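You operate a simulated robot arm through the tools that you are given. There is no shell and no other tool. Be economical: measure what you need, move in short steps, check, and stop when the job is done.

You run a simulated robot arm. Do the job below in one go: nothing can be reset, and whatever is moved stays where it is left.

## Task
Fill the oil bottle to about its red line through the funnel.
Fine: pour from the yellow oil jug and put it back; the funnel goes back to the tool block; spill nothing, break nothing.
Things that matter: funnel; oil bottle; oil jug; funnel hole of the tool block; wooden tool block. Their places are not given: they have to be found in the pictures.

Only the result counts: the job must be done as asked and must still hold three seconds after the hand-in. Knocking over, shifting, dropping, spilling or breaking anything else fails it.

## Robot
A 6-joint arm with a two-finger parallel gripper, fixed in place. Base frame: the origin is at the foot of the arm, x ahead of it, y to its left, z up; the work surface is at about z = 820. Readings come in mm, rad, newtons and seconds.
With the tool pointing down near the work surface it reaches from about 260 to 680 mm from the base axis. Its first joint turns from -1.152 to 1.152 rad. Payload 2.9 kg.
Tool frame: the origin (TCP) lies between the finger pads and is the grasp point; the fingertips stand 30 mm ahead of it; z points along the fingers, y is the line along which they close. Largest opening 110 mm; finger width 20, thickness 10; the body of the gripper, 48 by 112 mm, starts 55 mm behind the TCP.
Orientation is that of the tool frame in the base frame, as a unit quaternion [x, y, z, w]. With the fingers straight down and closing along the base's y, the tool's x points along the base's -x, its y along +y and its z along -z.

## Interface
- The arm moves only by the tool drive_tool. Its argument "targets" is text: rows parted by semicolons, each of 7 numbers parted by spaces: the shift along the tool's x, y, z in mm, then the turn, a rotation vector about the tool's x, y, z in rad, then the closure, from 0 (fully open) to 1 (shut). In form: x y z ax ay az claw; .... A call has 1 to 20 rows; each row is the pose to reach, as a shift and turn from the pose commanded when the call began, along the tool's axes at that moment. A row lasts 0.2 s, in which the tool goes at most 50 mm and 0.15 rad; a call with a longer step from one row to the next is refused whole, and so is a gripper value outside its range. Where a pose cannot be reached the arm comes as near as it can. A force on the tool above 40 N (or 10 N above the force at the start of the call, whichever is more), or a blocked arm, ends the call early, and 0.2 s more pass. The fingers move at their own pace (about 108 mm/s each) and stop on an object; they squeeze with about 31 N. The grip force told is the motor's: it shows also when the fingers shut on nothing. Time passes only in rows, and 0.2 s behind the last, so rows that repeat a pose let the fingers close. The reply holds the time, the measured pose of the TCP, the force on the tool along the base axes, the opening and the grip force, in the units named above and with some noise.
- Cameras (640 x 400 px; columns grow to the right, rows downward): "scene" is fixed at [73.1, 424, 1404.1]; the picture's right is [-0.82, -0.58, 0.00], its down [-0.23, 0.33, -0.92] and it looks along [0.53, -0.75, -0.40] (base axes); focal length 350 px, centre (320, 200). "wrist" rides on the gripper at [-36, 0, -57] in the tool frame; the picture's right is [0.00, -1.00, 0.00], its down [0.97, 0.00, -0.24] and it looks along [0.24, 0.00, 0.97] (tool axes); focal length 218 px, centre (320, 200).
- snapshot(camera): a new picture of that camera. It takes no simulated time.
- point_at(camera, pixels): there is no depth. For up to 12 entries [column, row, z] of the newest picture of that camera ("zoom" is the newest enlarged one), the place [x, y] in the base frame at which the ray of that pixel passes the height z, good to about 2 mm. It takes no simulated time.
- zoom(camera, box): a new picture of the part [left, top, right, bottom] of that camera's present view, enlarged. It takes no simulated time.
- close_job(): hands the job in; it is judged then, once.

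Go step by step. Measure first, check grasps and placings, and put right what went wrong. The budget is 80 turns and 54 pictures, counting those below and the enlarged ones. Unless the task says otherwise, let go and move clear before handing in, and close with one line.

The tools are called by a JSON object that holds its "op" and its "data". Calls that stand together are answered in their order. drive_tool: Moves the arm, as the interface text tells. Its arguments: {"type":"object","properties":{"targets":{"type":"string"}},"required":["targets"]} The other tools are called the same way: snapshot (camera) takes a picture; point_at (camera, pixels) gives the place at which the rays of pixels pass given heights; zoom (camera, box) takes an enlarged picture of a part of a camera's view; close_job () hands the job in.

At the start:

```text
t: 0.0
ee_pos: [385.7, -84.9, 1197.0]
ee_rot: [-0.001, 1.0, 0.0, 0.0]
contact_force: [-0.5, 0.7, -0.2]
grip_width: 109.9
grip_force: 0.1
```

scene: 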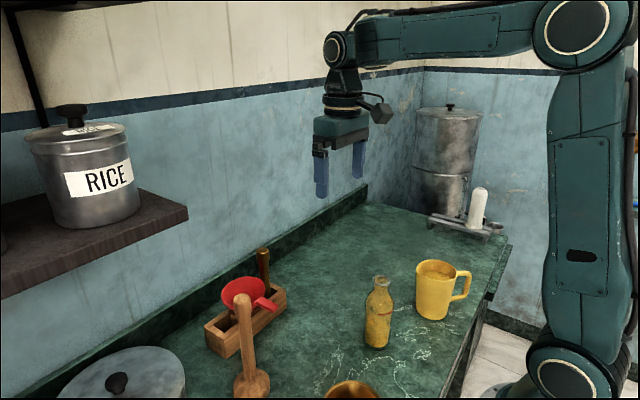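
wrist: 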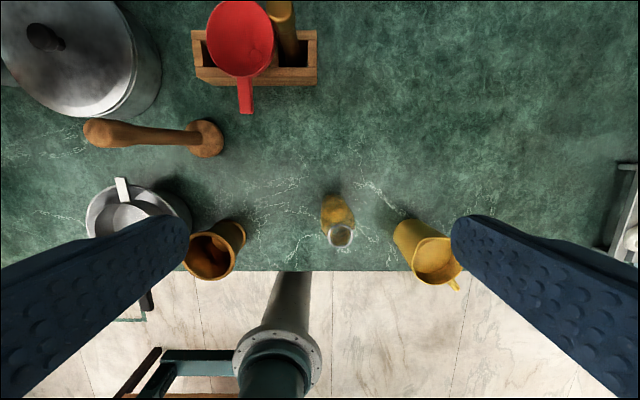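

The scene picture shows the red funnel (245,292) in the tool block, the bottle (378,312) and the yellow jug (437,290). I enlarge these to measure them.

{"op": "zoom", "data": {"camera": "scene", "box": [340, 240, 500, 360]}}

{"op": "zoom", "data": {"camera": "scene", "box": [180, 230, 340, 400]}}

{"op": "zoom", "data": {"camera": "wrist", "box": [160, 0, 480, 300]}}

```text
3.33 times, centred on (420, 300) of scene
```

zoom: 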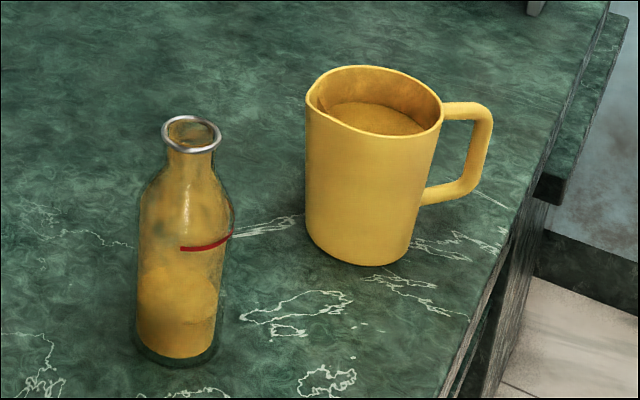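

```text
2.35 times, centred on (260, 315) of scene
```

zoom: 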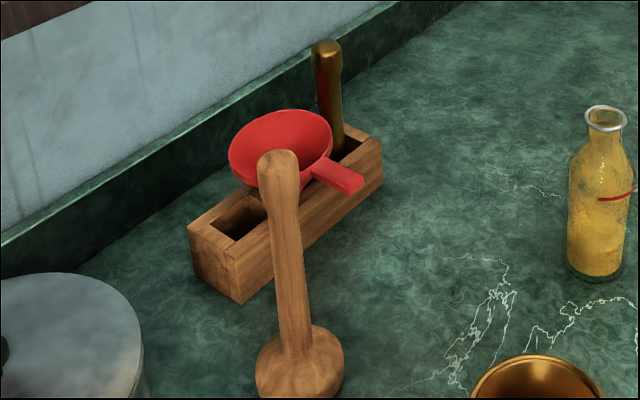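

```text
1.33 times, centred on (320, 150) of wrist
```

zoom: 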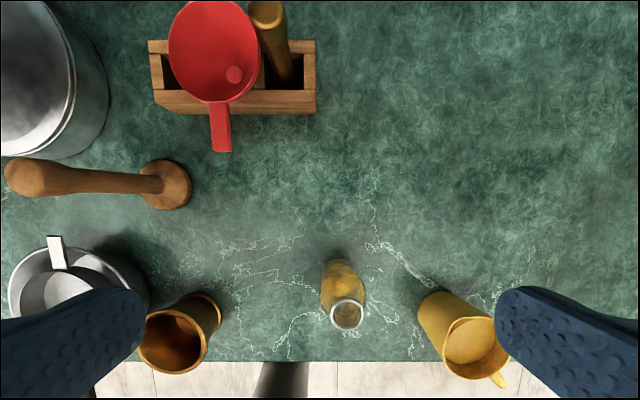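

The bottle, jug and funnel are clear; I now take coordinates from both views at trial heights.

{"op": "point_at", "data": {"camera": "wrist", "pixels": [[340.5, 234, 980], [340.5, 234, 1000], [340.5, 234, 1020], [437, 260, 950], [437, 260, 980], [454, 287, 950], [240, 38, 930], [240, 38, 960], [245, 110, 930], [193, 75, 860], [316, 75, 860], [220, 266, 900]]}}

{"op": "point_at", "data": {"camera": "scene", "pixels": [[377.5, 344, 820], [381.5, 280, 980], [381.5, 280, 1000], [381.5, 280, 1020], [432, 270, 950], [432, 270, 980], [428, 317, 820], [244, 292, 930], [244, 292, 960], [271, 305, 930], [240, 355, 870], [283, 290, 870]]}}

```text
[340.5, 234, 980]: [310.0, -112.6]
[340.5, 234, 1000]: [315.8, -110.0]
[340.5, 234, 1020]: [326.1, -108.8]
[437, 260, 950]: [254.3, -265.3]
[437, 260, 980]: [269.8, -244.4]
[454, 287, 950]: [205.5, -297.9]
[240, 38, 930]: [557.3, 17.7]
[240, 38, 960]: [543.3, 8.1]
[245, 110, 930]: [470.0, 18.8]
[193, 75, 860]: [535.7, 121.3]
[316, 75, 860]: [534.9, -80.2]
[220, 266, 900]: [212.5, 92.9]
```

```text
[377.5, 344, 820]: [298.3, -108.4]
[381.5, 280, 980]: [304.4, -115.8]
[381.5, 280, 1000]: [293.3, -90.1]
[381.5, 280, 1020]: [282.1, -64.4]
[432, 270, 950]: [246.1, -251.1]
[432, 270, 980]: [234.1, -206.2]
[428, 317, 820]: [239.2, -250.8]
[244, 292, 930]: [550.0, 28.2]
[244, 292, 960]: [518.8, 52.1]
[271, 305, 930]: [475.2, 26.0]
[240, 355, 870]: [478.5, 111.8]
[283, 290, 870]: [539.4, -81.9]
```

Bottle mouth is near (306,-113,981), the jug near (250,-268) with its rim at about 940, and the funnel tab near (472,24,930). I move above the tab for a close look, keeping clear of the tall pestle at y≈135.

{"op": "drive_tool", "data": {"targets": "-20 25 25 0 0 0 0.3; -40 50 50 0 0 0 0.5; -60 75 75 0 0 0 0.5; -76 100 95 0 0 0 0.5; -76 107 95 0 0 0 0.5"}}

{"op": "snapshot", "data": {"camera": "wrist"}}

{"op": "snapshot", "data": {"camera": "scene"}}

```text
t: 1.2
ee_pos: [462.0, 22.7, 1101.9]
ee_rot: [0.0, 1.0, 0.0, 0.0]
contact_force: [-0.1, -0.4, 0.1]
grip_width: 55.0
grip_force: 0.0
```

```text
48 pictures are left
```

wrist: 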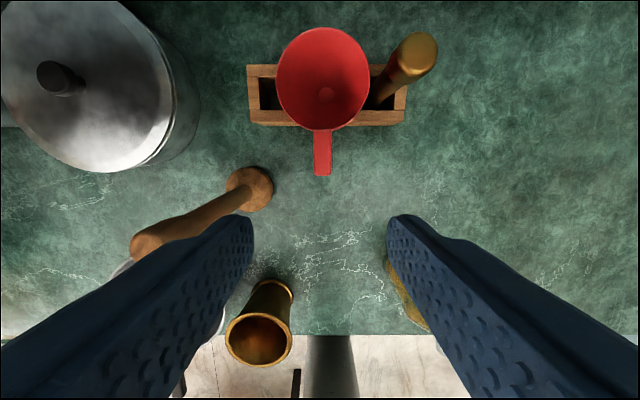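

```text
47 pictures are left
```

scene: 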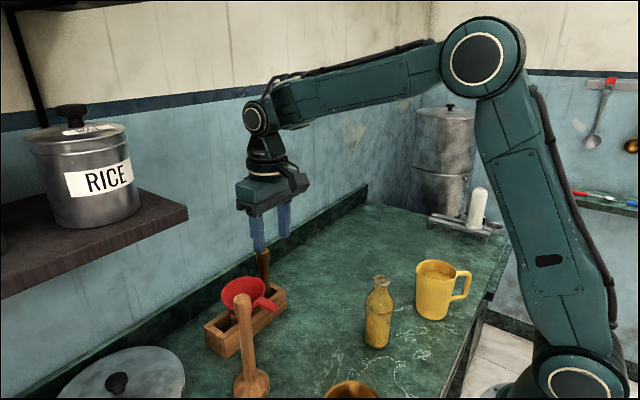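

The tab runs from (322,130) to (322,175) in the wrist picture. I triangulate it, the funnel rim and the brown handle.

{"op": "point_at", "data": {"camera": "wrist", "pixels": [[322, 174, 900], [322, 174, 920], [322, 174, 940], [321, 134, 920], [276, 78, 920], [369, 78, 920], [323, 30, 920], [323, 129, 920], [326, 95, 860], [420, 50, 960], [420, 50, 990], [248, 95, 870]]}}

{"op": "zoom", "data": {"camera": "scene", "box": [200, 255, 300, 317]}}

```text
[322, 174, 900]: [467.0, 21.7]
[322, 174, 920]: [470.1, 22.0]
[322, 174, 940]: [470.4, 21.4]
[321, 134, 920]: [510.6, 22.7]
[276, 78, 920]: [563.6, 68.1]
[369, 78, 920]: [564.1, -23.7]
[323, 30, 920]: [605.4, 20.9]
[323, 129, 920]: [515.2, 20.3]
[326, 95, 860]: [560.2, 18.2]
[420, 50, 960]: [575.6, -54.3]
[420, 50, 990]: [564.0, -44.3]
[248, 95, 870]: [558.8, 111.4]
```

```text
6.40 times, centred on (250, 286) of scene
```

zoom: 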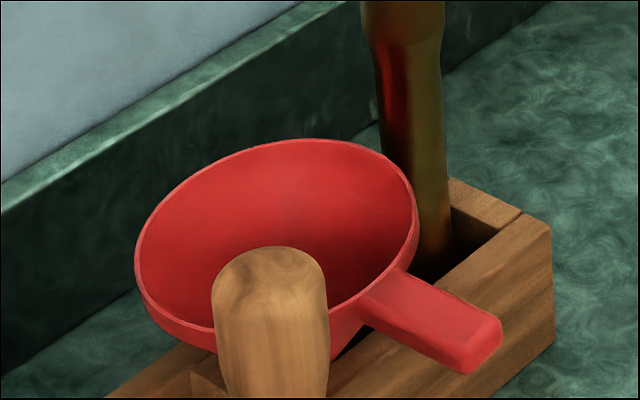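

I now get the tab's height from the scene view (tab end at enlarged pixel about (480,335)).

{"op": "point_at", "data": {"camera": "zoom", "pixels": [[483, 333, 910], [483, 333, 920], [483, 333, 930], [483, 333, 940], [385, 282, 920], [385, 282, 930], [136, 250, 930], [136, 250, 940], [418, 215, 930], [418, 215, 940], [478, 368, 910], [478, 368, 920]]}}

```text
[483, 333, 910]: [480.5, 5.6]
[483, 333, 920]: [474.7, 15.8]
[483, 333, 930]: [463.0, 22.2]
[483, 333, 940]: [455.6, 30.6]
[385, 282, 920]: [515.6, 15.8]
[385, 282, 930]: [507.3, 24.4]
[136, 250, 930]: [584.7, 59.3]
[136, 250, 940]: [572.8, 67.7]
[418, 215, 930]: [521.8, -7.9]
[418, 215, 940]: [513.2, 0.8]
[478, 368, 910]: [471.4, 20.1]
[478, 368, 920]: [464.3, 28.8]
```

Tab is x 469–512, y≈22, z 912–926. I go down onto its middle with a 55 mm opening and then close.

{"op": "drive_tool", "data": {"targets": "-25 -1 0 0 0 0 0.5; -25 -1 45 0 0 0 0.5; -25 -1 90 0 0 0 0.5; -25 -1 135 0 0 0 0.5; -25 -1 165 0 0 0 0.5; -25 -1 181 0 0 0 0.5; -25 -1 181 0 0 0 0.5"}}

{"op": "zoom", "data": {"camera": "scene", "box": [190, 215, 330, 303]}}

{"op": "snapshot", "data": {"camera": "wrist"}}

```text
t: 2.8
ee_pos: [485.0, 23.1, 921.1]
ee_rot: [0.0, 1.0, 0.0, -0.001]
contact_force: [0.0, 0.9, 0.3]
grip_width: 55.2
grip_force: 0.1
```

```text
4.55 times, centred on (260, 259) of scene
```

zoom: 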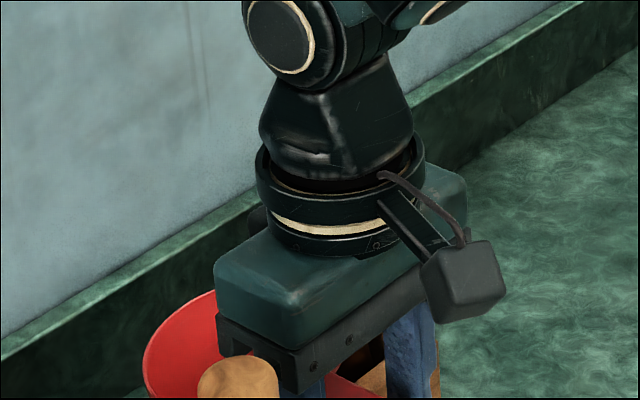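

```text
44 pictures are left
```

wrist: 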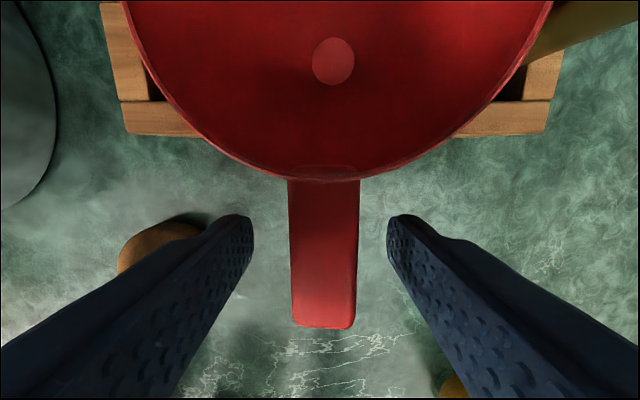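

The tab (columns 289–358) lies centred between the fingers. I close the grip.

{"op": "drive_tool", "data": {"targets": "0 0 0 0 0 0 0.8; 0 0 0 0 0 0 1; 0 0 0 0 0 0 1; 0 0 0 0 0 0 1"}}

{"op": "snapshot", "data": {"camera": "wrist"}}

```text
t: 3.8
ee_pos: [486.6, 21.8, 920.3]
ee_rot: [0.001, 1.0, 0.0, 0.0]
contact_force: [-0.4, -3.5, 0.5]
grip_width: 19.6
grip_force: 30.8
```

```text
43 pictures are left
```

wrist: 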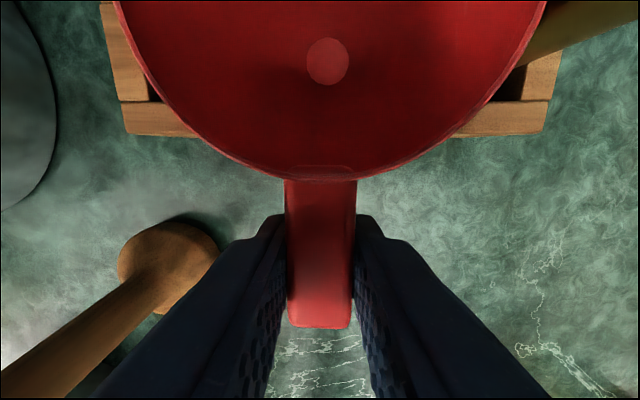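

The tab is held at 19.6 mm. I lift straight up, remembering the seat pose (486.5, 22, 920.5).

{"op": "drive_tool", "data": {"targets": "0 0 -15 0 0 0 1; 0 0 -30 0 0 0 1; 0 0 -60 0 0 0 1; 0 0 -100 0 0 0 1; 0 0 -140 0 0 0 1; 0 0 -160 0 0 0 1"}}

{"op": "zoom", "data": {"camera": "scene", "box": [180, 130, 340, 230]}}

{"op": "snapshot", "data": {"camera": "wrist"}}

```text
t: 5.2
ee_pos: [486.7, 21.8, 1081.7]
ee_rot: [0.001, 1.0, 0.0, -0.001]
contact_force: [0.6, -1.2, -0.7]
grip_width: 19.4
grip_force: 31.3
```

```text
4.00 times, centred on (260, 180) of scene
```

zoom: 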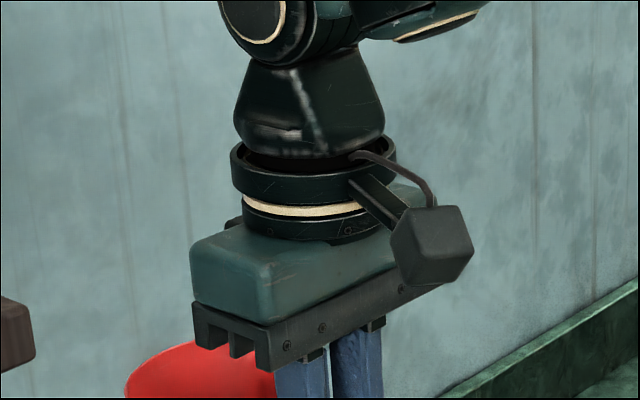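

```text
41 pictures are left
```

wrist: 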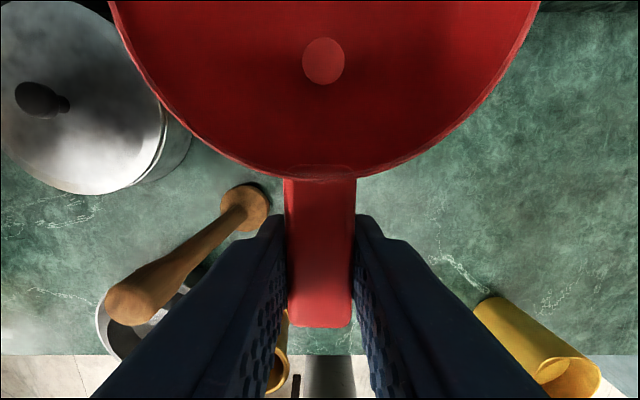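

The funnel follows the gripper. I take the scene for the stem length and mouth location.

{"op": "zoom", "data": {"camera": "scene", "box": [180, 180, 300, 255]}}

{"op": "zoom", "data": {"camera": "scene", "box": [348, 268, 412, 354]}}

```text
5.33 times, centred on (240, 218) of scene
```

zoom: 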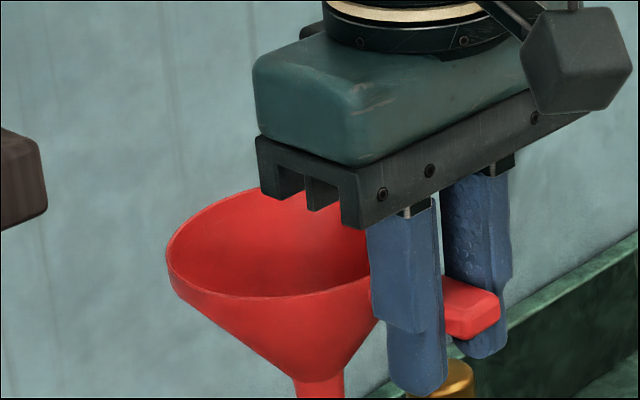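

```text
4.65 times, centred on (380, 311) of scene
```

zoom: 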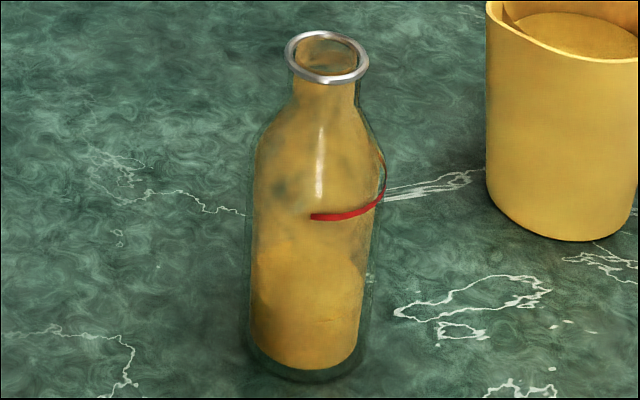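

The bottle's ring is centred at enlarged (327,57) with a foot near (311,342); the funnel's throat is at wrist (323,61). I compute their positions.

{"op": "point_at", "data": {"camera": "zoom", "pixels": [[327, 57, 970], [327, 57, 975], [327, 57, 980], [327, 57, 985], [327, 57, 990], [311, 342, 820], [313, 345, 820], [250, 300, 850], [360, 170, 900], [312, 217, 900], [384, 190, 900], [327, 57, 1000]]}}

{"op": "point_at", "data": {"camera": "wrist", "pixels": [[323, 61, 1038], [323, 61, 1030], [323, 61, 1045], [320, 180, 1090], [130, 60, 1090], [518, 60, 1090]]}}

```text
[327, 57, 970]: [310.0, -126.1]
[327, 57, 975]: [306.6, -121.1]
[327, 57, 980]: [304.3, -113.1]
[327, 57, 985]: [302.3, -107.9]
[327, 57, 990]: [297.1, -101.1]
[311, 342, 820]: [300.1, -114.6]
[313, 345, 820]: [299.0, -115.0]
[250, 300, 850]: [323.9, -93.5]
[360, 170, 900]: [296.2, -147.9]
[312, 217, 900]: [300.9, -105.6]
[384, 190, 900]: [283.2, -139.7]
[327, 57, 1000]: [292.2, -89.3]
```

```text
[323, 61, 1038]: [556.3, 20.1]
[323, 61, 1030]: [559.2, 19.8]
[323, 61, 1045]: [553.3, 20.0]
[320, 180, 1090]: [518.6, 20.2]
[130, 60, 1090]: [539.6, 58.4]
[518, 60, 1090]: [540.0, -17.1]
```

The bottle axis is near (303,-113) with its mouth at z≈980, and the funnel axis sits 70 mm ahead of the TCP. I back off along -x to see the mouth beside the funnel.

{"op": "drive_tool", "data": {"targets": "40 0 0 0 0 0 1; 80 0 0 0 0 0 1; 120 0 0 0 0 0 1; 160 0 0 0 0 0 1; 195 0 0 0 0 0 1; 203 0 0 0 0 0 1; 203 0 0 0 0 0 1"}}

{"op": "snapshot", "data": {"camera": "wrist"}}

{"op": "snapshot", "data": {"camera": "scene"}}

```text
t: 6.8
ee_pos: [283.7, 22.7, 1082.7]
ee_rot: [0.0, 1.0, 0.001, 0.0]
contact_force: [0.8, 0.4, -0.3]
grip_width: 19.4
grip_force: 30.8
```

```text
38 pictures are left
```

wrist: 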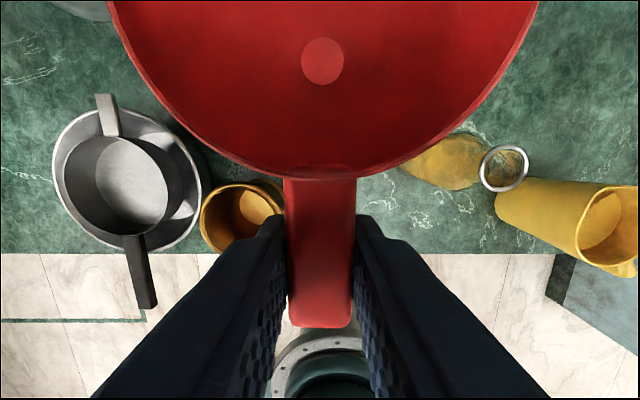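

```text
37 pictures are left
```

scene: 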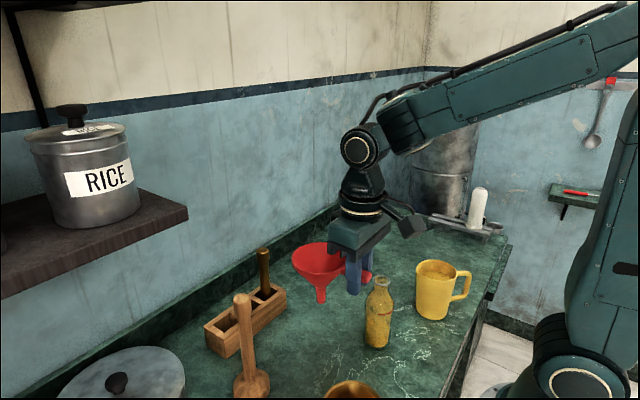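

The mouth ring is visible at wrist (504,168) and the stem tip at scene (321,303). I measure both.

{"op": "point_at", "data": {"camera": "wrist", "pixels": [[504, 168, 975], [504, 168, 980], [504, 168, 985], [480, 168, 980], [529, 168, 980], [504, 146, 980], [504, 191, 980], [605, 224, 935], [605, 224, 945], [323, 61, 1038]]}}

{"op": "zoom", "data": {"camera": "scene", "box": [280, 230, 400, 305]}}

```text
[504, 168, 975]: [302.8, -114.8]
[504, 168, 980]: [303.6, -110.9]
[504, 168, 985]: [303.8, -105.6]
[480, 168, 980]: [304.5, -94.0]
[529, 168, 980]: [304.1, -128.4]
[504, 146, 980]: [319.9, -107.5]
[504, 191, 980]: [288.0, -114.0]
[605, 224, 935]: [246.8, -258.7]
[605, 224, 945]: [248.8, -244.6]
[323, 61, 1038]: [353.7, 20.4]
```

```text
5.33 times, centred on (340, 268) of scene
```

zoom: 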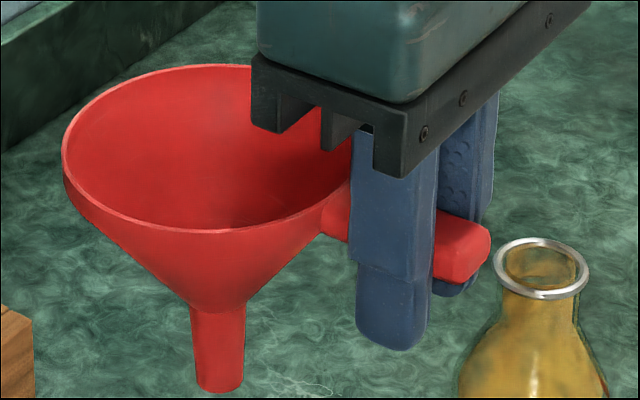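

I pin the stem tip height and check the axis with the scene view.

{"op": "point_at", "data": {"camera": "zoom", "pixels": [[220, 383, 985], [220, 383, 990], [220, 383, 995], [220, 383, 1000], [220, 383, 1010], [218, 303, 1030], [218, 303, 1038], [218, 303, 1045], [196, 385, 1000], [244, 385, 1000]]}}

```text
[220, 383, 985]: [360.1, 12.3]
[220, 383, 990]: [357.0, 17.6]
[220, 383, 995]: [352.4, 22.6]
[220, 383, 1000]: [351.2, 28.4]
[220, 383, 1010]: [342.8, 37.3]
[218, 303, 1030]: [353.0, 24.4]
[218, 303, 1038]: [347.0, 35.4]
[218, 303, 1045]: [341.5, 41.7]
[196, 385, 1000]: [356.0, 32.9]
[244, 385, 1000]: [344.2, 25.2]
```

The stem tip hangs 89 mm below the TCP and the throat 54 mm; the mouth is at (303.8,-112,980). I rise 30 mm and turn by -1.2 rad about the vertical so the funnel comes over the mouth.

{"op": "drive_tool", "data": {"targets": "0 0 -30 0 0 0 1; 0.5 -8.5 -30 0 0 0.15 1; 1 -17 -30 0 0 0.3 1; 1.5 -25.5 -30 0 0 0.45 1; 2 -34 -30 0 0 0.6 1; 2.5 -42.5 -30 0 0 0.75 1; 3 -51 -30 0 0 0.9 1; 3.5 -59.5 -30 0 0 1.05 1; 4 -67.9 -30 0 0 1.2 1; 4 -67.9 -30 0 0 1.2 1"}}

{"op": "zoom", "data": {"camera": "scene", "box": [310, 190, 450, 300]}}

{"op": "snapshot", "data": {"camera": "wrist"}}

```text
t: 9.0
ee_pos: [279.1, -47.7, 1109.5]
ee_rot: [0.565, 0.825, 0.0, 0.0]
contact_force: [0.1, -0.2, 0.1]
grip_width: 19.0
grip_force: 31.2
```

```text
3.64 times, centred on (380, 245) of scene
```

zoom: 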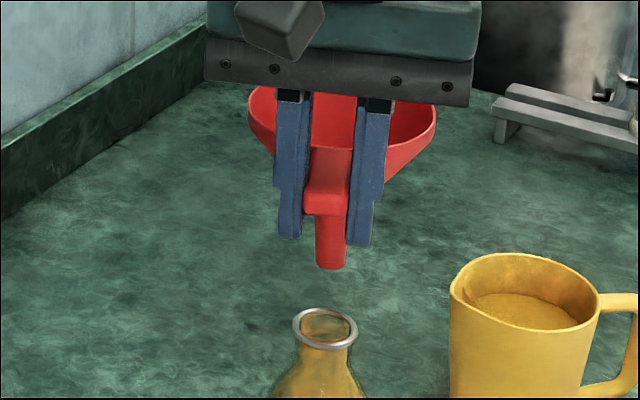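

```text
34 pictures are left
```

wrist: 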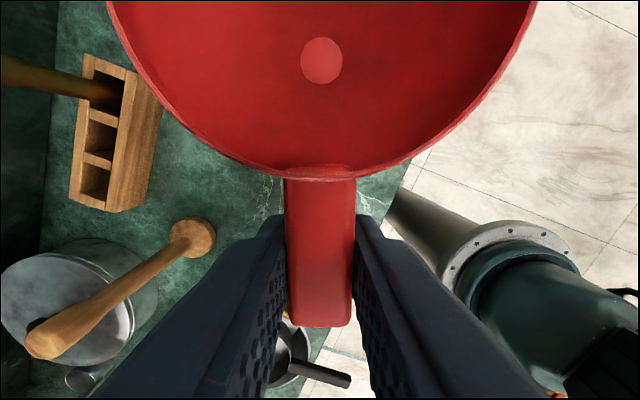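

The stem tip shows at enlarged (331,262) above the ring (325,327). I check its axis against the mouth.

{"op": "point_at", "data": {"camera": "zoom", "pixels": [[331, 262, 1016], [331, 262, 1020], [331, 262, 1024], [325, 327, 976], [325, 327, 980], [325, 327, 984]]}}

{"op": "drive_tool", "data": {"targets": "0 0 0 0 0 0 1"}}

```text
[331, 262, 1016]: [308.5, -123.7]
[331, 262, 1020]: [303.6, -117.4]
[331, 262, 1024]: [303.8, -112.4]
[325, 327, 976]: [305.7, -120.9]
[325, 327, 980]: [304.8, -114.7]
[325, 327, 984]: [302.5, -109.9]
```

```text
t: 9.4
ee_pos: [280.4, -46.8, 1108.5]
ee_rot: [0.566, 0.825, 0.0, 0.001]
contact_force: [-0.5, 0.3, -0.3]
grip_width: 19.2
grip_force: 31.2
```

The stem is lined up to within about 1 mm. I lower 33 mm to just above the ring and look again.

{"op": "drive_tool", "data": {"targets": "0 0 17 0 0 0 1; 0 0 33 0 0 0 1; 0 0 33 0 0 0 1"}}

{"op": "zoom", "data": {"camera": "scene", "box": [340, 230, 420, 300]}}

```text
t: 10.2
ee_pos: [280.1, -46.0, 1076.1]
ee_rot: [0.564, 0.826, 0.0, 0.001]
contact_force: [-0.5, -0.1, -0.4]
grip_width: 19.2
grip_force: 30.7
```

```text
5.71 times, centred on (380, 265) of scene
```

zoom: 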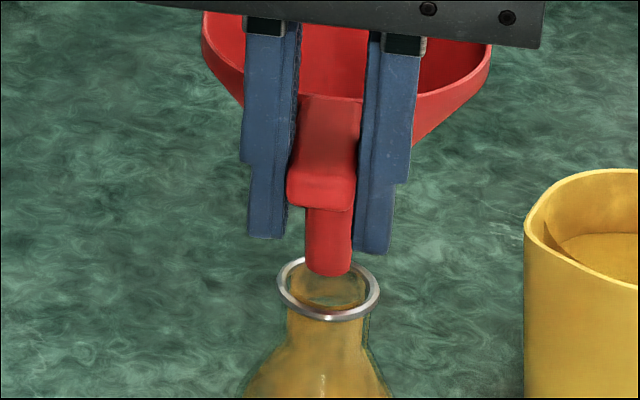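

The tip at (328,268) projects to the ring centre (328,289) once lowered. I insert down to about 1038.

{"op": "drive_tool", "data": {"targets": "0 0 10 0 0 0 1; 0 0 20 0 0 0 1; 0 0 30 0 0 0 1; 0 0 37 0 0 0 1; 0 0 37 0 0 0 1"}}

{"op": "zoom", "data": {"camera": "scene", "box": [340, 230, 420, 300]}}

```text
t: 11.4
ee_pos: [280.1, -47.0, 1039.9]
ee_rot: [0.565, 0.825, 0.0, 0.0]
contact_force: [-0.7, 0.5, -0.5]
grip_width: 19.2
grip_force: 30.9
```

```text
5.71 times, centred on (380, 265) of scene
```

zoom: 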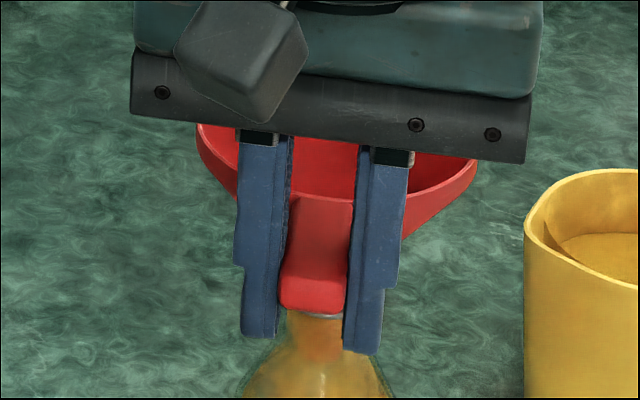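

The stem is inside the neck without contact. I creep down in small steps watching the force.

{"op": "drive_tool", "data": {"targets": "0 0 2 0 0 0 1; 0 0 4 0 0 0 1; 0 0 6 0 0 0 1; 0 0 6 0 0 0 1"}}

```text
t: 12.4
ee_pos: [280.7, -46.8, 1034.4]
ee_rot: [0.565, 0.825, 0.0, 0.001]
contact_force: [-0.4, 1.0, 10.6]
grip_width: 19.4
grip_force: 30.6
```

A 10.6 N upward force at z≈1034 says the cone rests on the rim. I ease up 1 mm and check.

{"op": "drive_tool", "data": {"targets": "0 0 -1 0 0 0 1; 0 0 -1 0 0 0 1"}}

{"op": "zoom", "data": {"camera": "scene", "box": [340, 240, 420, 310]}}

```text
t: 13.0
ee_pos: [279.4, -47.3, 1034.1]
ee_rot: [0.564, 0.826, 0.0, -0.002]
contact_force: [0.5, 1.0, 2.8]
grip_width: 19.4
grip_force: 31.2
```

```text
5.71 times, centred on (380, 275) of scene
```

zoom: 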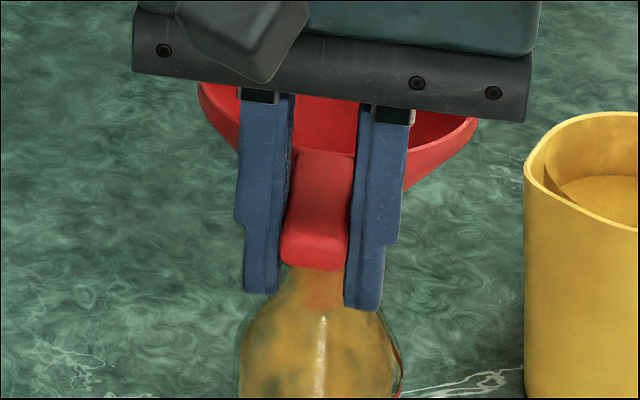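

The force fell to 2.8 N, so the funnel is seated. I open the fingers a little and rise straight up.

{"op": "drive_tool", "data": {"targets": "0 0 0 0 0 0 0.78; 0 0 0 0 0 0 0.6; 0 0 0 0 0 0 0.6; 0 0 -20 0 0 0 0.6; 0 0 -50 0 0 0 0.6; 0 0 -90 0 0 0 0.6; 0 0 -130 0 0 0 0.6; 0 0 -130 0 0 0 0.6"}}

{"op": "zoom", "data": {"camera": "scene", "box": [310, 220, 490, 355]}}

```text
t: 14.8
ee_pos: [278.9, -46.9, 1165.8]
ee_rot: [0.564, 0.826, 0.0, 0.0]
contact_force: [0.4, -0.4, -0.9]
grip_width: 44.1
grip_force: 0.0
```

```text
2.96 times, centred on (400, 288) of scene
```

zoom: 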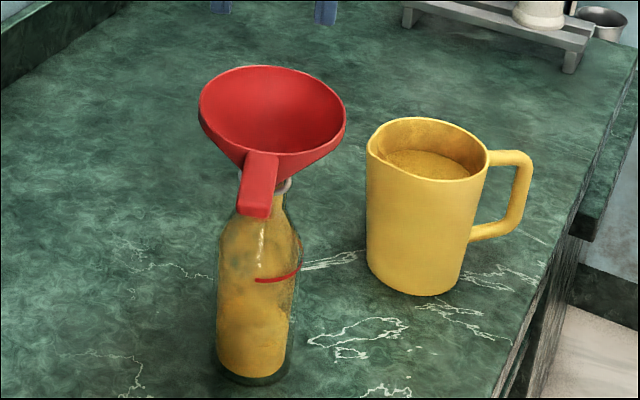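

The funnel stands upright in the bottle. Now I swing above the jug with the closing axis across its handle line (yaw +0.6) to look down on it.

{"op": "drive_tool", "data": {"targets": "-16.2 -8.9 1 0 0 -0.15 0.6; -32.4 -17.8 3 0 0 -0.3 0.6; -48.6 -26.7 4 0 0 -0.45 0.5; -64.8 -35.6 5 0 0 -0.6 0.4; -81 -44.5 7 0 0 -0.75 0.3; -97.2 -53.4 8 0 0 -0.9 0.2; -113.4 -62.2 9 0 0 -1.05 0.1; -129.6 -71.1 11 0 0 -1.2 0; -145.9 -80 12 0 0 -1.35 0; -162 -88.9 13 0 0 -1.5 0; -178.3 -97.8 15 0 0 -1.65 0; -194.5 -106.7 16 0 0 -1.8 0; -194.5 -106.7 16 0 0 -1.8 0"}}

{"op": "snapshot", "data": {"camera": "wrist"}}

```text
t: 17.6
ee_pos: [250.7, -266.2, 1149.1]
ee_rot: [-0.297, 0.955, -0.001, 0.0]
contact_force: [0.6, 0.3, -0.2]
grip_width: 110.0
grip_force: 0.0
```

```text
29 pictures are left
```

wrist: 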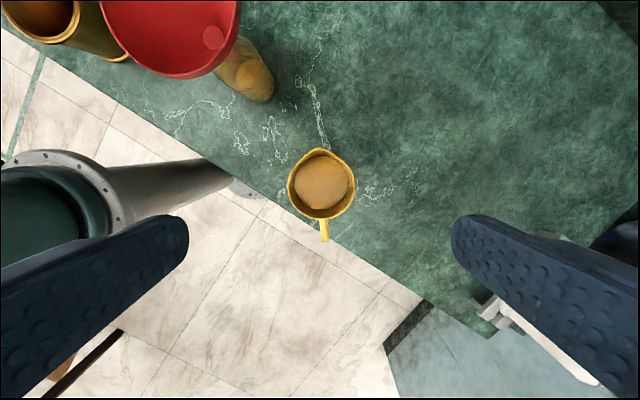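

The jug is well aligned: spout at (319,149), handle end at (324,240), rim columns 287–355. I measure its rim centre.

{"op": "point_at", "data": {"camera": "wrist", "pixels": [[321, 184, 935], [321, 184, 945], [287, 184, 940], [355, 184, 940], [319, 149, 940], [323, 218, 940], [324, 240, 930], [321, 184, 925]]}}

{"op": "zoom", "data": {"camera": "scene", "box": [400, 245, 480, 330]}}

```text
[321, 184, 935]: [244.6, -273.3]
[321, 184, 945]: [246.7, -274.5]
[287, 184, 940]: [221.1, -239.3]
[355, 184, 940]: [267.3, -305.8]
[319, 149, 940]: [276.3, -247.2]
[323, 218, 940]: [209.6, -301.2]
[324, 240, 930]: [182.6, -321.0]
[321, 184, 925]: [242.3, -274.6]
```

```text
4.71 times, centred on (440, 288) of scene
```

zoom: 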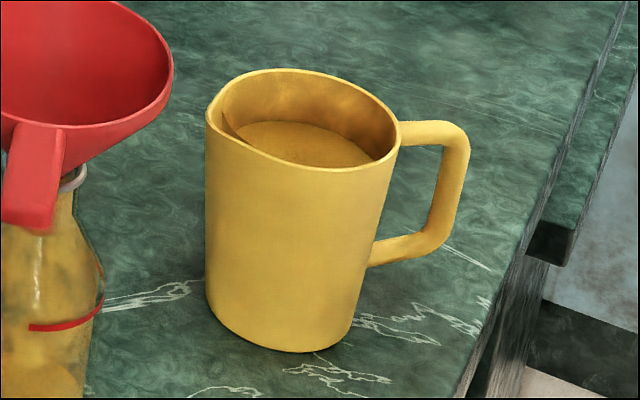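

I check the rim height from the scene (rim centre at enlarged (303,118)) and its foot.

{"op": "point_at", "data": {"camera": "zoom", "pixels": [[303, 118, 925], [303, 118, 930], [303, 118, 935], [303, 118, 940], [280, 300, 820], [285, 310, 820], [207, 105, 935], [398, 150, 935]]}}

```text
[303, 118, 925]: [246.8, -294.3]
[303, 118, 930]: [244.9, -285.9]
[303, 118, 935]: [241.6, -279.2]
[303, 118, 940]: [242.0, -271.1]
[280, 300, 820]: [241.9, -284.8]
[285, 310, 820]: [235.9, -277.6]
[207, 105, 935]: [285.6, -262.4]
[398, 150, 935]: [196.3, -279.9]
```

The rim centre is about (244,-273.5,938), diameter ≈81, spout azimuth ≈38°. I descend around it to TCP z 905 with the fingers fully open.

{"op": "drive_tool", "data": {"targets": "9 -2 0 0 0 -0.06 0; 9 -2 45 0 0 -0.06 0; 9 -2 90 0 0 -0.06 0; 9 -2 135 0 0 -0.06 0; 9 -2 175 0 0 -0.06 0; 9 -2 175 0 0 -0.06 0"}}

{"op": "snapshot", "data": {"camera": "wrist"}}

```text
t: 19.0
ee_pos: [244.9, -272.8, 975.0]
ee_rot: [-0.323, 0.946, -0.001, 0.0]
contact_force: [1.1, 0.3, -0.1]
grip_width: 109.7
grip_force: 0.0
```

```text
27 pictures are left
```

wrist: 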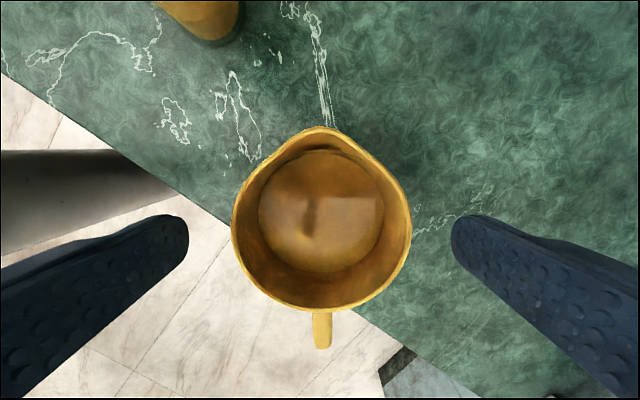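

The rim is centred between the fingers (columns 232–411). I continue down to z 905.

{"op": "point_at", "data": {"camera": "wrist", "pixels": [[321, 218, 936], [320, 128, 936], [321, 308, 936], [232, 218, 936], [411, 218, 936]]}}

{"op": "drive_tool", "data": {"targets": "0 0 25 0 0 0 0; 0 0 50 0 0 0 0; 0 0 70 0 0 0 0; 0 0 70 0 0 0 0"}}

```text
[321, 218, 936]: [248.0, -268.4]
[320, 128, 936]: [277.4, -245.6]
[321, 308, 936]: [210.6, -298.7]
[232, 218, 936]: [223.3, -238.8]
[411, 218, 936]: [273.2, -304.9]
```

```text
t: 20.0
ee_pos: [244.6, -273.7, 904.7]
ee_rot: [-0.323, 0.946, 0.0, -0.001]
contact_force: [-0.2, -0.1, -0.5]
grip_width: 110.0
grip_force: 0.1
```

I shift 3 mm forward to the widest line and close on the jug.

{"op": "drive_tool", "data": {"targets": "-3 0 0 0 0 0 0; -3 0 0 0 0 0 0.15; -3 0 0 0 0 0 0.22; -3 0 0 0 0 0 0.3; -3 0 0 0 0 0 0.5; -3 0 0 0 0 0 1; -3 0 0 0 0 0 1; -3 0 0 0 0 0 1"}}

{"op": "snapshot", "data": {"camera": "wrist"}}

```text
t: 21.8
ee_pos: [247.7, -271.2, 905.3]
ee_rot: [-0.324, 0.946, 0.0, 0.0]
contact_force: [0.1, 0.7, -0.5]
grip_width: 85.1
grip_force: 31.0
```

```text
26 pictures are left
```

wrist: 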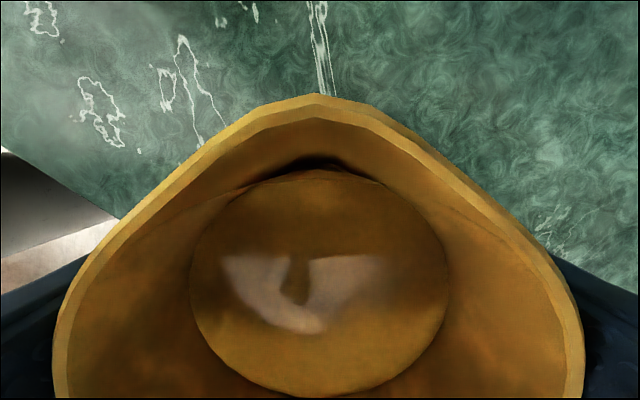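

The jug is gripped (85 mm opening) with its spout at (317,95); its seat pose is TCP (247.6,-271.3,905). I lift it gently.

{"op": "drive_tool", "data": {"targets": "0 0 -4 0 0 0 1; 0 0 -12 0 0 0 1; 0 0 -24 0 0 0 1; 0 0 -40 0 0 0 1; 0 0 -60 0 0 0 1; 0 0 -80 0 0 0 1; 0 0 -100 0 0 0 1; 0 0 -120 0 0 0 1; 0 0 -140 0 0 0 1; 0 0 -160 0 0 0 1; 0 0 -180 0 0 0 1; 0 0 -200 0 0 0 1; 0 0 -220 0 0 0 1; 0 0 -235 0 0 0 1; 0 0 -245 0 0 0 1; 0 0 -248 0 0 0 1; 0 0 -248 0 0 0 1"}}

{"op": "snapshot", "data": {"camera": "scene"}}

```text
t: 25.4
ee_pos: [247.7, -271.6, 1153.4]
ee_rot: [-0.324, 0.946, 0.001, 0.0]
contact_force: [-0.2, -0.6, -4.5]
grip_width: 85.3
grip_force: 31.2
```

```text
25 pictures are left
```

scene: 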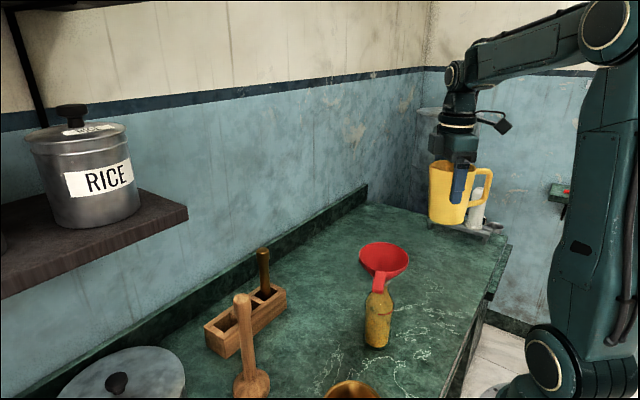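

The jug (about 4.5 N) is lifted clean. I move it slowly at this height to behind the funnel.

{"op": "drive_tool", "data": {"targets": "-2.2 2.7 0 0 0 0 1; -7.3 9.1 0 0 0 0 1; -14.5 18.1 0 0 0 0 1; -24 29.9 0 0 0 0 1; -34.2 42.6 0 0 0 0 1; -44.3 55.3 0 0 0 0 1; -54.5 68 0 0 0 0 1; -63.2 78.9 0 0 0 0 1; -69 86.2 0 0 0 0 1; -72 89.8 0 0 0 0 1; -72.7 90.7 0 0 0 0 1; -72.7 90.7 0 0 0 0 1"}}

{"op": "snapshot", "data": {"camera": "wrist"}}

{"op": "zoom", "data": {"camera": "scene", "box": [320, 180, 480, 300]}}

```text
t: 28.0
ee_pos: [250.3, -155.0, 1152.6]
ee_rot: [-0.323, 0.946, -0.001, 0.0]
contact_force: [0.6, 0.3, -3.8]
grip_width: 85.0
grip_force: 31.2
```

```text
24 pictures are left
```

wrist: 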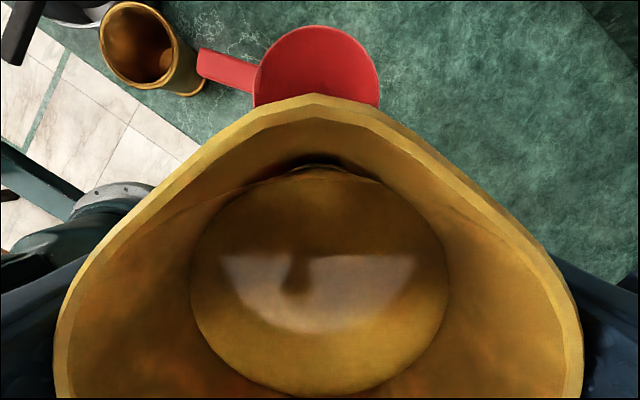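

```text
3.33 times, centred on (400, 240) of scene
```

zoom: 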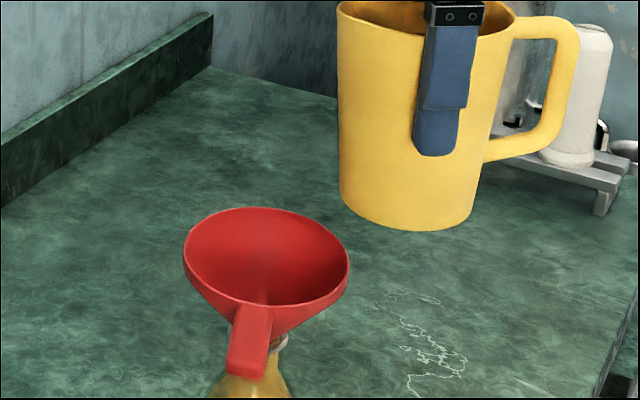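

The spout (318,95) points straight at the funnel centre. I tilt 0.35 rad slowly while lowering 43 mm.

{"op": "drive_tool", "data": {"targets": "0 0 2 0 0.03 0 1; 0 0 6 0 0.07 0 1; 0 0 12 0 0.12 0 1; 0 0 19 0 0.17 0 1; 0 0 26 0 0.22 0 1; 0 0 33 0 0.27 0 1; 0 0 39 0 0.32 0 1; 0 0 43 0 0.35 0 1; 0 0 43 0 0.35 0 1"}}

{"op": "snapshot", "data": {"camera": "wrist"}}

{"op": "zoom", "data": {"camera": "scene", "box": [330, 190, 490, 350]}}

```text
t: 30.0
ee_pos: [249.4, -157.1, 1107.8]
ee_rot: [-0.319, 0.931, -0.056, -0.165]
contact_force: [0.2, -0.9, -2.4]
grip_width: 85.2
grip_force: 31.1
```

```text
22 pictures are left
```

wrist: 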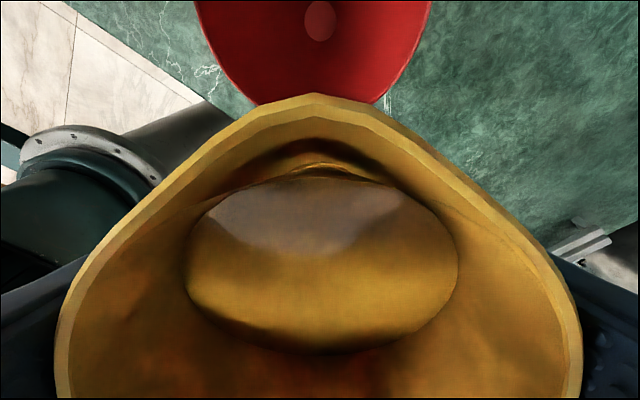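

```text
2.50 times, centred on (410, 270) of scene
```

zoom: 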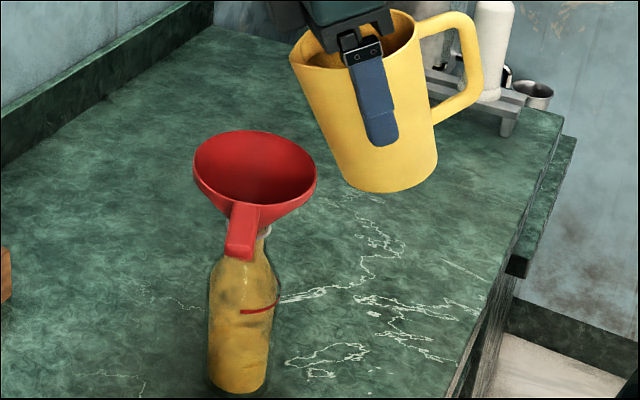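

No liquid at the lip yet, alignment good. I lower 13 mm and tilt further to about 0.55 rad.

{"op": "drive_tool", "data": {"targets": "-1.5 0 4 0 0.04 0 1; -3 0 8 0 0.09 0 1; -4.5 0 12.2 0 0.14 0 1; -4.5 0 12.2 0 0.18 0 1; -4.5 0 12.2 0 0.2 0 1; -4.5 0 12.2 0 0.2 0 1"}}

{"op": "snapshot", "data": {"camera": "wrist"}}

{"op": "zoom", "data": {"camera": "scene", "box": [330, 210, 450, 350]}}

```text
t: 31.4
ee_pos: [248.8, -155.0, 1096.1]
ee_rot: [-0.312, 0.911, -0.088, -0.257]
contact_force: [-0.6, 0.0, -3.4]
grip_width: 85.0
grip_force: 30.7
```

```text
20 pictures are left
```

wrist: 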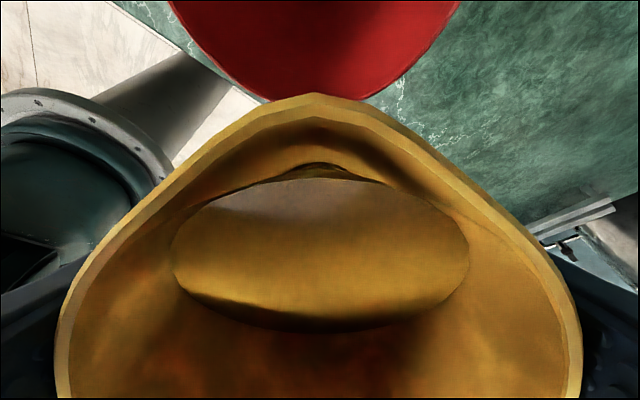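

```text
2.86 times, centred on (390, 280) of scene
```

zoom: 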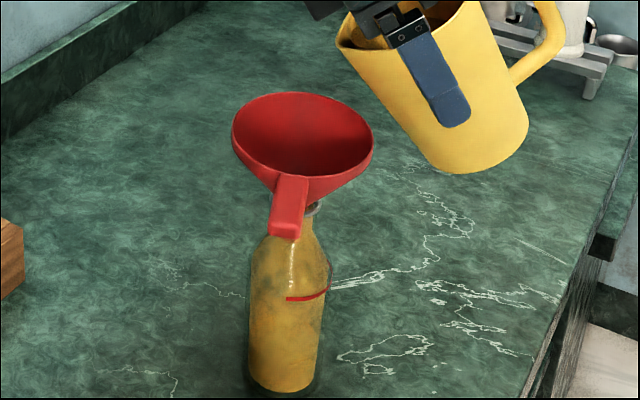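

The oil is still below the lip (edge at row 178 versus spout at row 95). I check where the spout hangs before tilting on.

{"op": "point_at", "data": {"camera": "zoom", "pixels": [[337, 38, 1098], [337, 38, 1104], [337, 38, 1110], [232, 135, 1040], [372, 155, 1040], [303, 145, 1040], [303, 145, 1045]]}}

{"op": "point_at", "data": {"camera": "wrist", "pixels": [[317, 95, 1104], [315, 97, 1044], [180, 20, 1044], [450, 20, 1044]]}}

```text
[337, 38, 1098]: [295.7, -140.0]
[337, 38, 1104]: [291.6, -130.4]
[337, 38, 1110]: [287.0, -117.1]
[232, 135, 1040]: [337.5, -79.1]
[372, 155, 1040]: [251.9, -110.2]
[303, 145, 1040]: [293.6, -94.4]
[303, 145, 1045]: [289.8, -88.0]
```

```text
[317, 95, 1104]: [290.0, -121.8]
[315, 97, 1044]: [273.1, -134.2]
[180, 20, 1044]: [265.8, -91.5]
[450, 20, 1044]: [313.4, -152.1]
```

The spout hangs at about (290,-123,1105), 18 mm short of the funnel centre, and the oil is near the lip. I tilt on by 0.06 rad and look.

{"op": "drive_tool", "data": {"targets": "0 0 0 0 0.02 0 1; 0 0 0 0 0.04 0 1; 0 0 0 0 0.06 0 1; 0 0 0 0 0.06 0 1"}}

{"op": "zoom", "data": {"camera": "scene", "box": [330, 210, 450, 350]}}

```text
t: 32.4
ee_pos: [250.1, -155.2, 1095.5]
ee_rot: [-0.308, 0.902, -0.097, -0.285]
contact_force: [0.4, 0.6, -3.2]
grip_width: 84.9
grip_force: 31.0
```

```text
2.86 times, centred on (390, 280) of scene
```

zoom: 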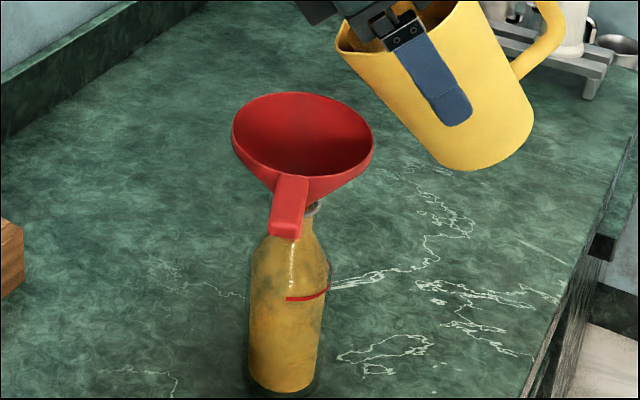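

No stream yet at 0.61 rad. I add 0.08 rad.

{"op": "drive_tool", "data": {"targets": "0 0 0 0 0.03 0 1; 0 0 0 0 0.06 0 1; 0 0 0 0 0.08 0 1; 0 0 0 0 0.08 0 1"}}

{"op": "zoom", "data": {"camera": "scene", "box": [330, 210, 450, 350]}}

{"op": "snapshot", "data": {"camera": "wrist"}}

```text
t: 33.4
ee_pos: [249.5, -156.0, 1096.9]
ee_rot: [-0.304, 0.89, -0.109, -0.321]
contact_force: [0.0, -0.2, -3.4]
grip_width: 84.9
grip_force: 31.2
```

```text
2.86 times, centred on (390, 280) of scene
```

zoom: 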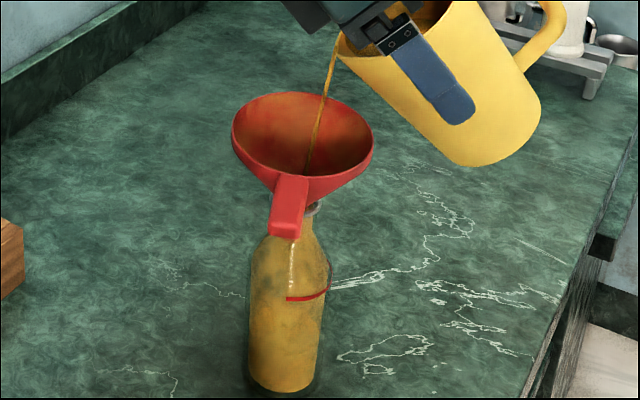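

```text
16 pictures are left
```

wrist: 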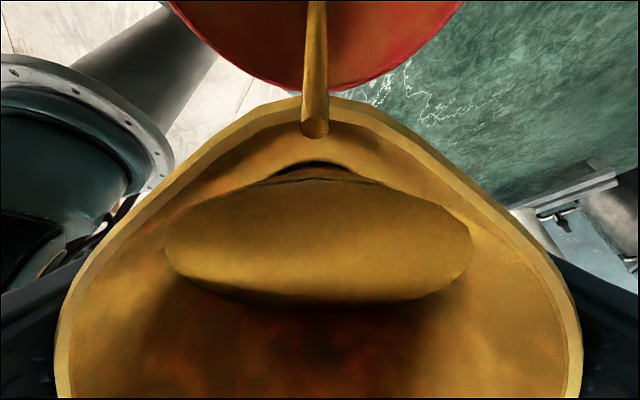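

A thin stream runs from the spout into the funnel's middle. I hold for 0.6 s and look at the bottle.

{"op": "drive_tool", "data": {"targets": "0 0 0 0 0 0 1; 0 0 0 0 0 0 1"}}

{"op": "zoom", "data": {"camera": "scene", "box": [335, 240, 425, 352]}}

```text
t: 34.0
ee_pos: [250.1, -154.1, 1097.2]
ee_rot: [-0.305, 0.891, -0.11, -0.319]
contact_force: [-1.0, -0.2, -3.7]
grip_width: 85.0
grip_force: 31.1
```

```text
3.57 times, centred on (380, 296) of scene
```

zoom: 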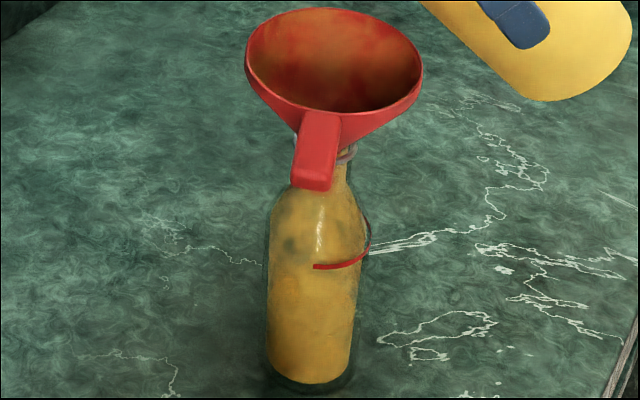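

The stream has stopped by itself. I look closer at the bottle's level.

{"op": "zoom", "data": {"camera": "scene", "box": [350, 290, 406, 352]}}

```text
6.45 times, centred on (378, 321) of scene
```

zoom: 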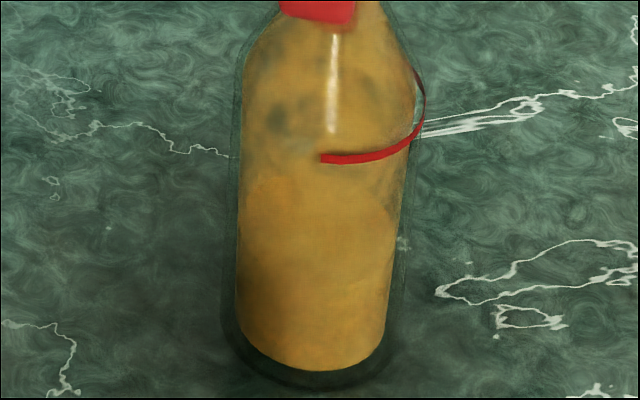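

The surface ellipse now spans roughly rows 180–275 in this view, its front edge well below the red line (row 158), so more is needed. I tilt on by 0.1 rad slowly and hold.

{"op": "drive_tool", "data": {"targets": "0 0 0 0 0.02 0 1; 0 0 0 0 0.04 0 1; 0 0 0 0 0.06 0 1; 0 0 0 0 0.08 0 1; 0 0 0 0 0.1 0 1; 0 0 0 0 0.1 0 1; 0 0 0 0 0.1 0 1; 0 0 0 0 0.1 0 1; 0 0 0 0 0.1 0 1; 0 0 0 0 0.1 0 1; 0 0 0 0 0.1 0 1"}}

{"op": "zoom", "data": {"camera": "scene", "box": [350, 290, 406, 352]}}

```text
t: 36.4
ee_pos: [251.1, -154.3, 1095.1]
ee_rot: [-0.299, 0.873, -0.125, -0.364]
contact_force: [-1.1, 0.2, -2.6]
grip_width: 84.9
grip_force: 31.4
```

```text
6.45 times, centred on (378, 321) of scene
```

zoom: 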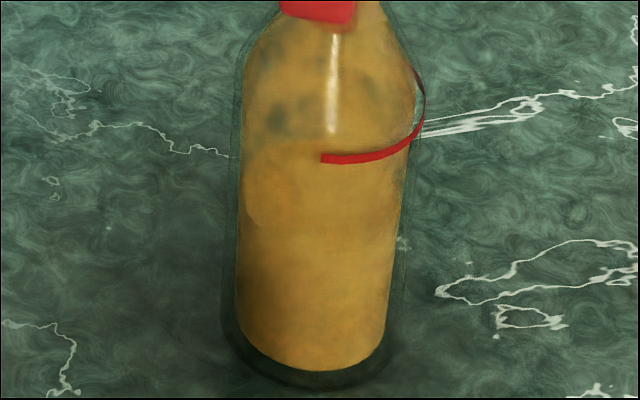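

The surface rose to about rows 142–228; the front edge must still reach row 158. I tilt another 0.1 rad.

{"op": "drive_tool", "data": {"targets": "0 0 0 0 0.02 0 1; 0 0 0 0 0.04 0 1; 0 0 0 0 0.06 0 1; 0 0 0 0 0.08 0 1; 0 0 0 0 0.1 0 1; 0 0 0 0 0.1 0 1; 0 0 0 0 0.1 0 1; 0 0 0 0 0.1 0 1; 0 0 0 0 0.1 0 1; 0 0 0 0 0.1 0 1; 0 0 0 0 0.1 0 1"}}

{"op": "zoom", "data": {"camera": "scene", "box": [350, 290, 406, 352]}}

```text
t: 38.8
ee_pos: [245.1, -156.9, 1087.6]
ee_rot: [-0.293, 0.854, -0.14, -0.406]
contact_force: [-0.2, 0.3, -2.6]
grip_width: 85.2
grip_force: 31.1
out of reach, approached as far as the arm can: row 4, 5, 6, 7, 8, 9, 10, 11
```

```text
6.45 times, centred on (378, 321) of scene
```

zoom: 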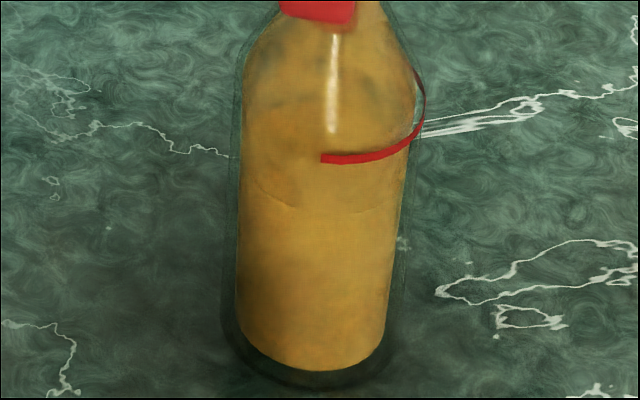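

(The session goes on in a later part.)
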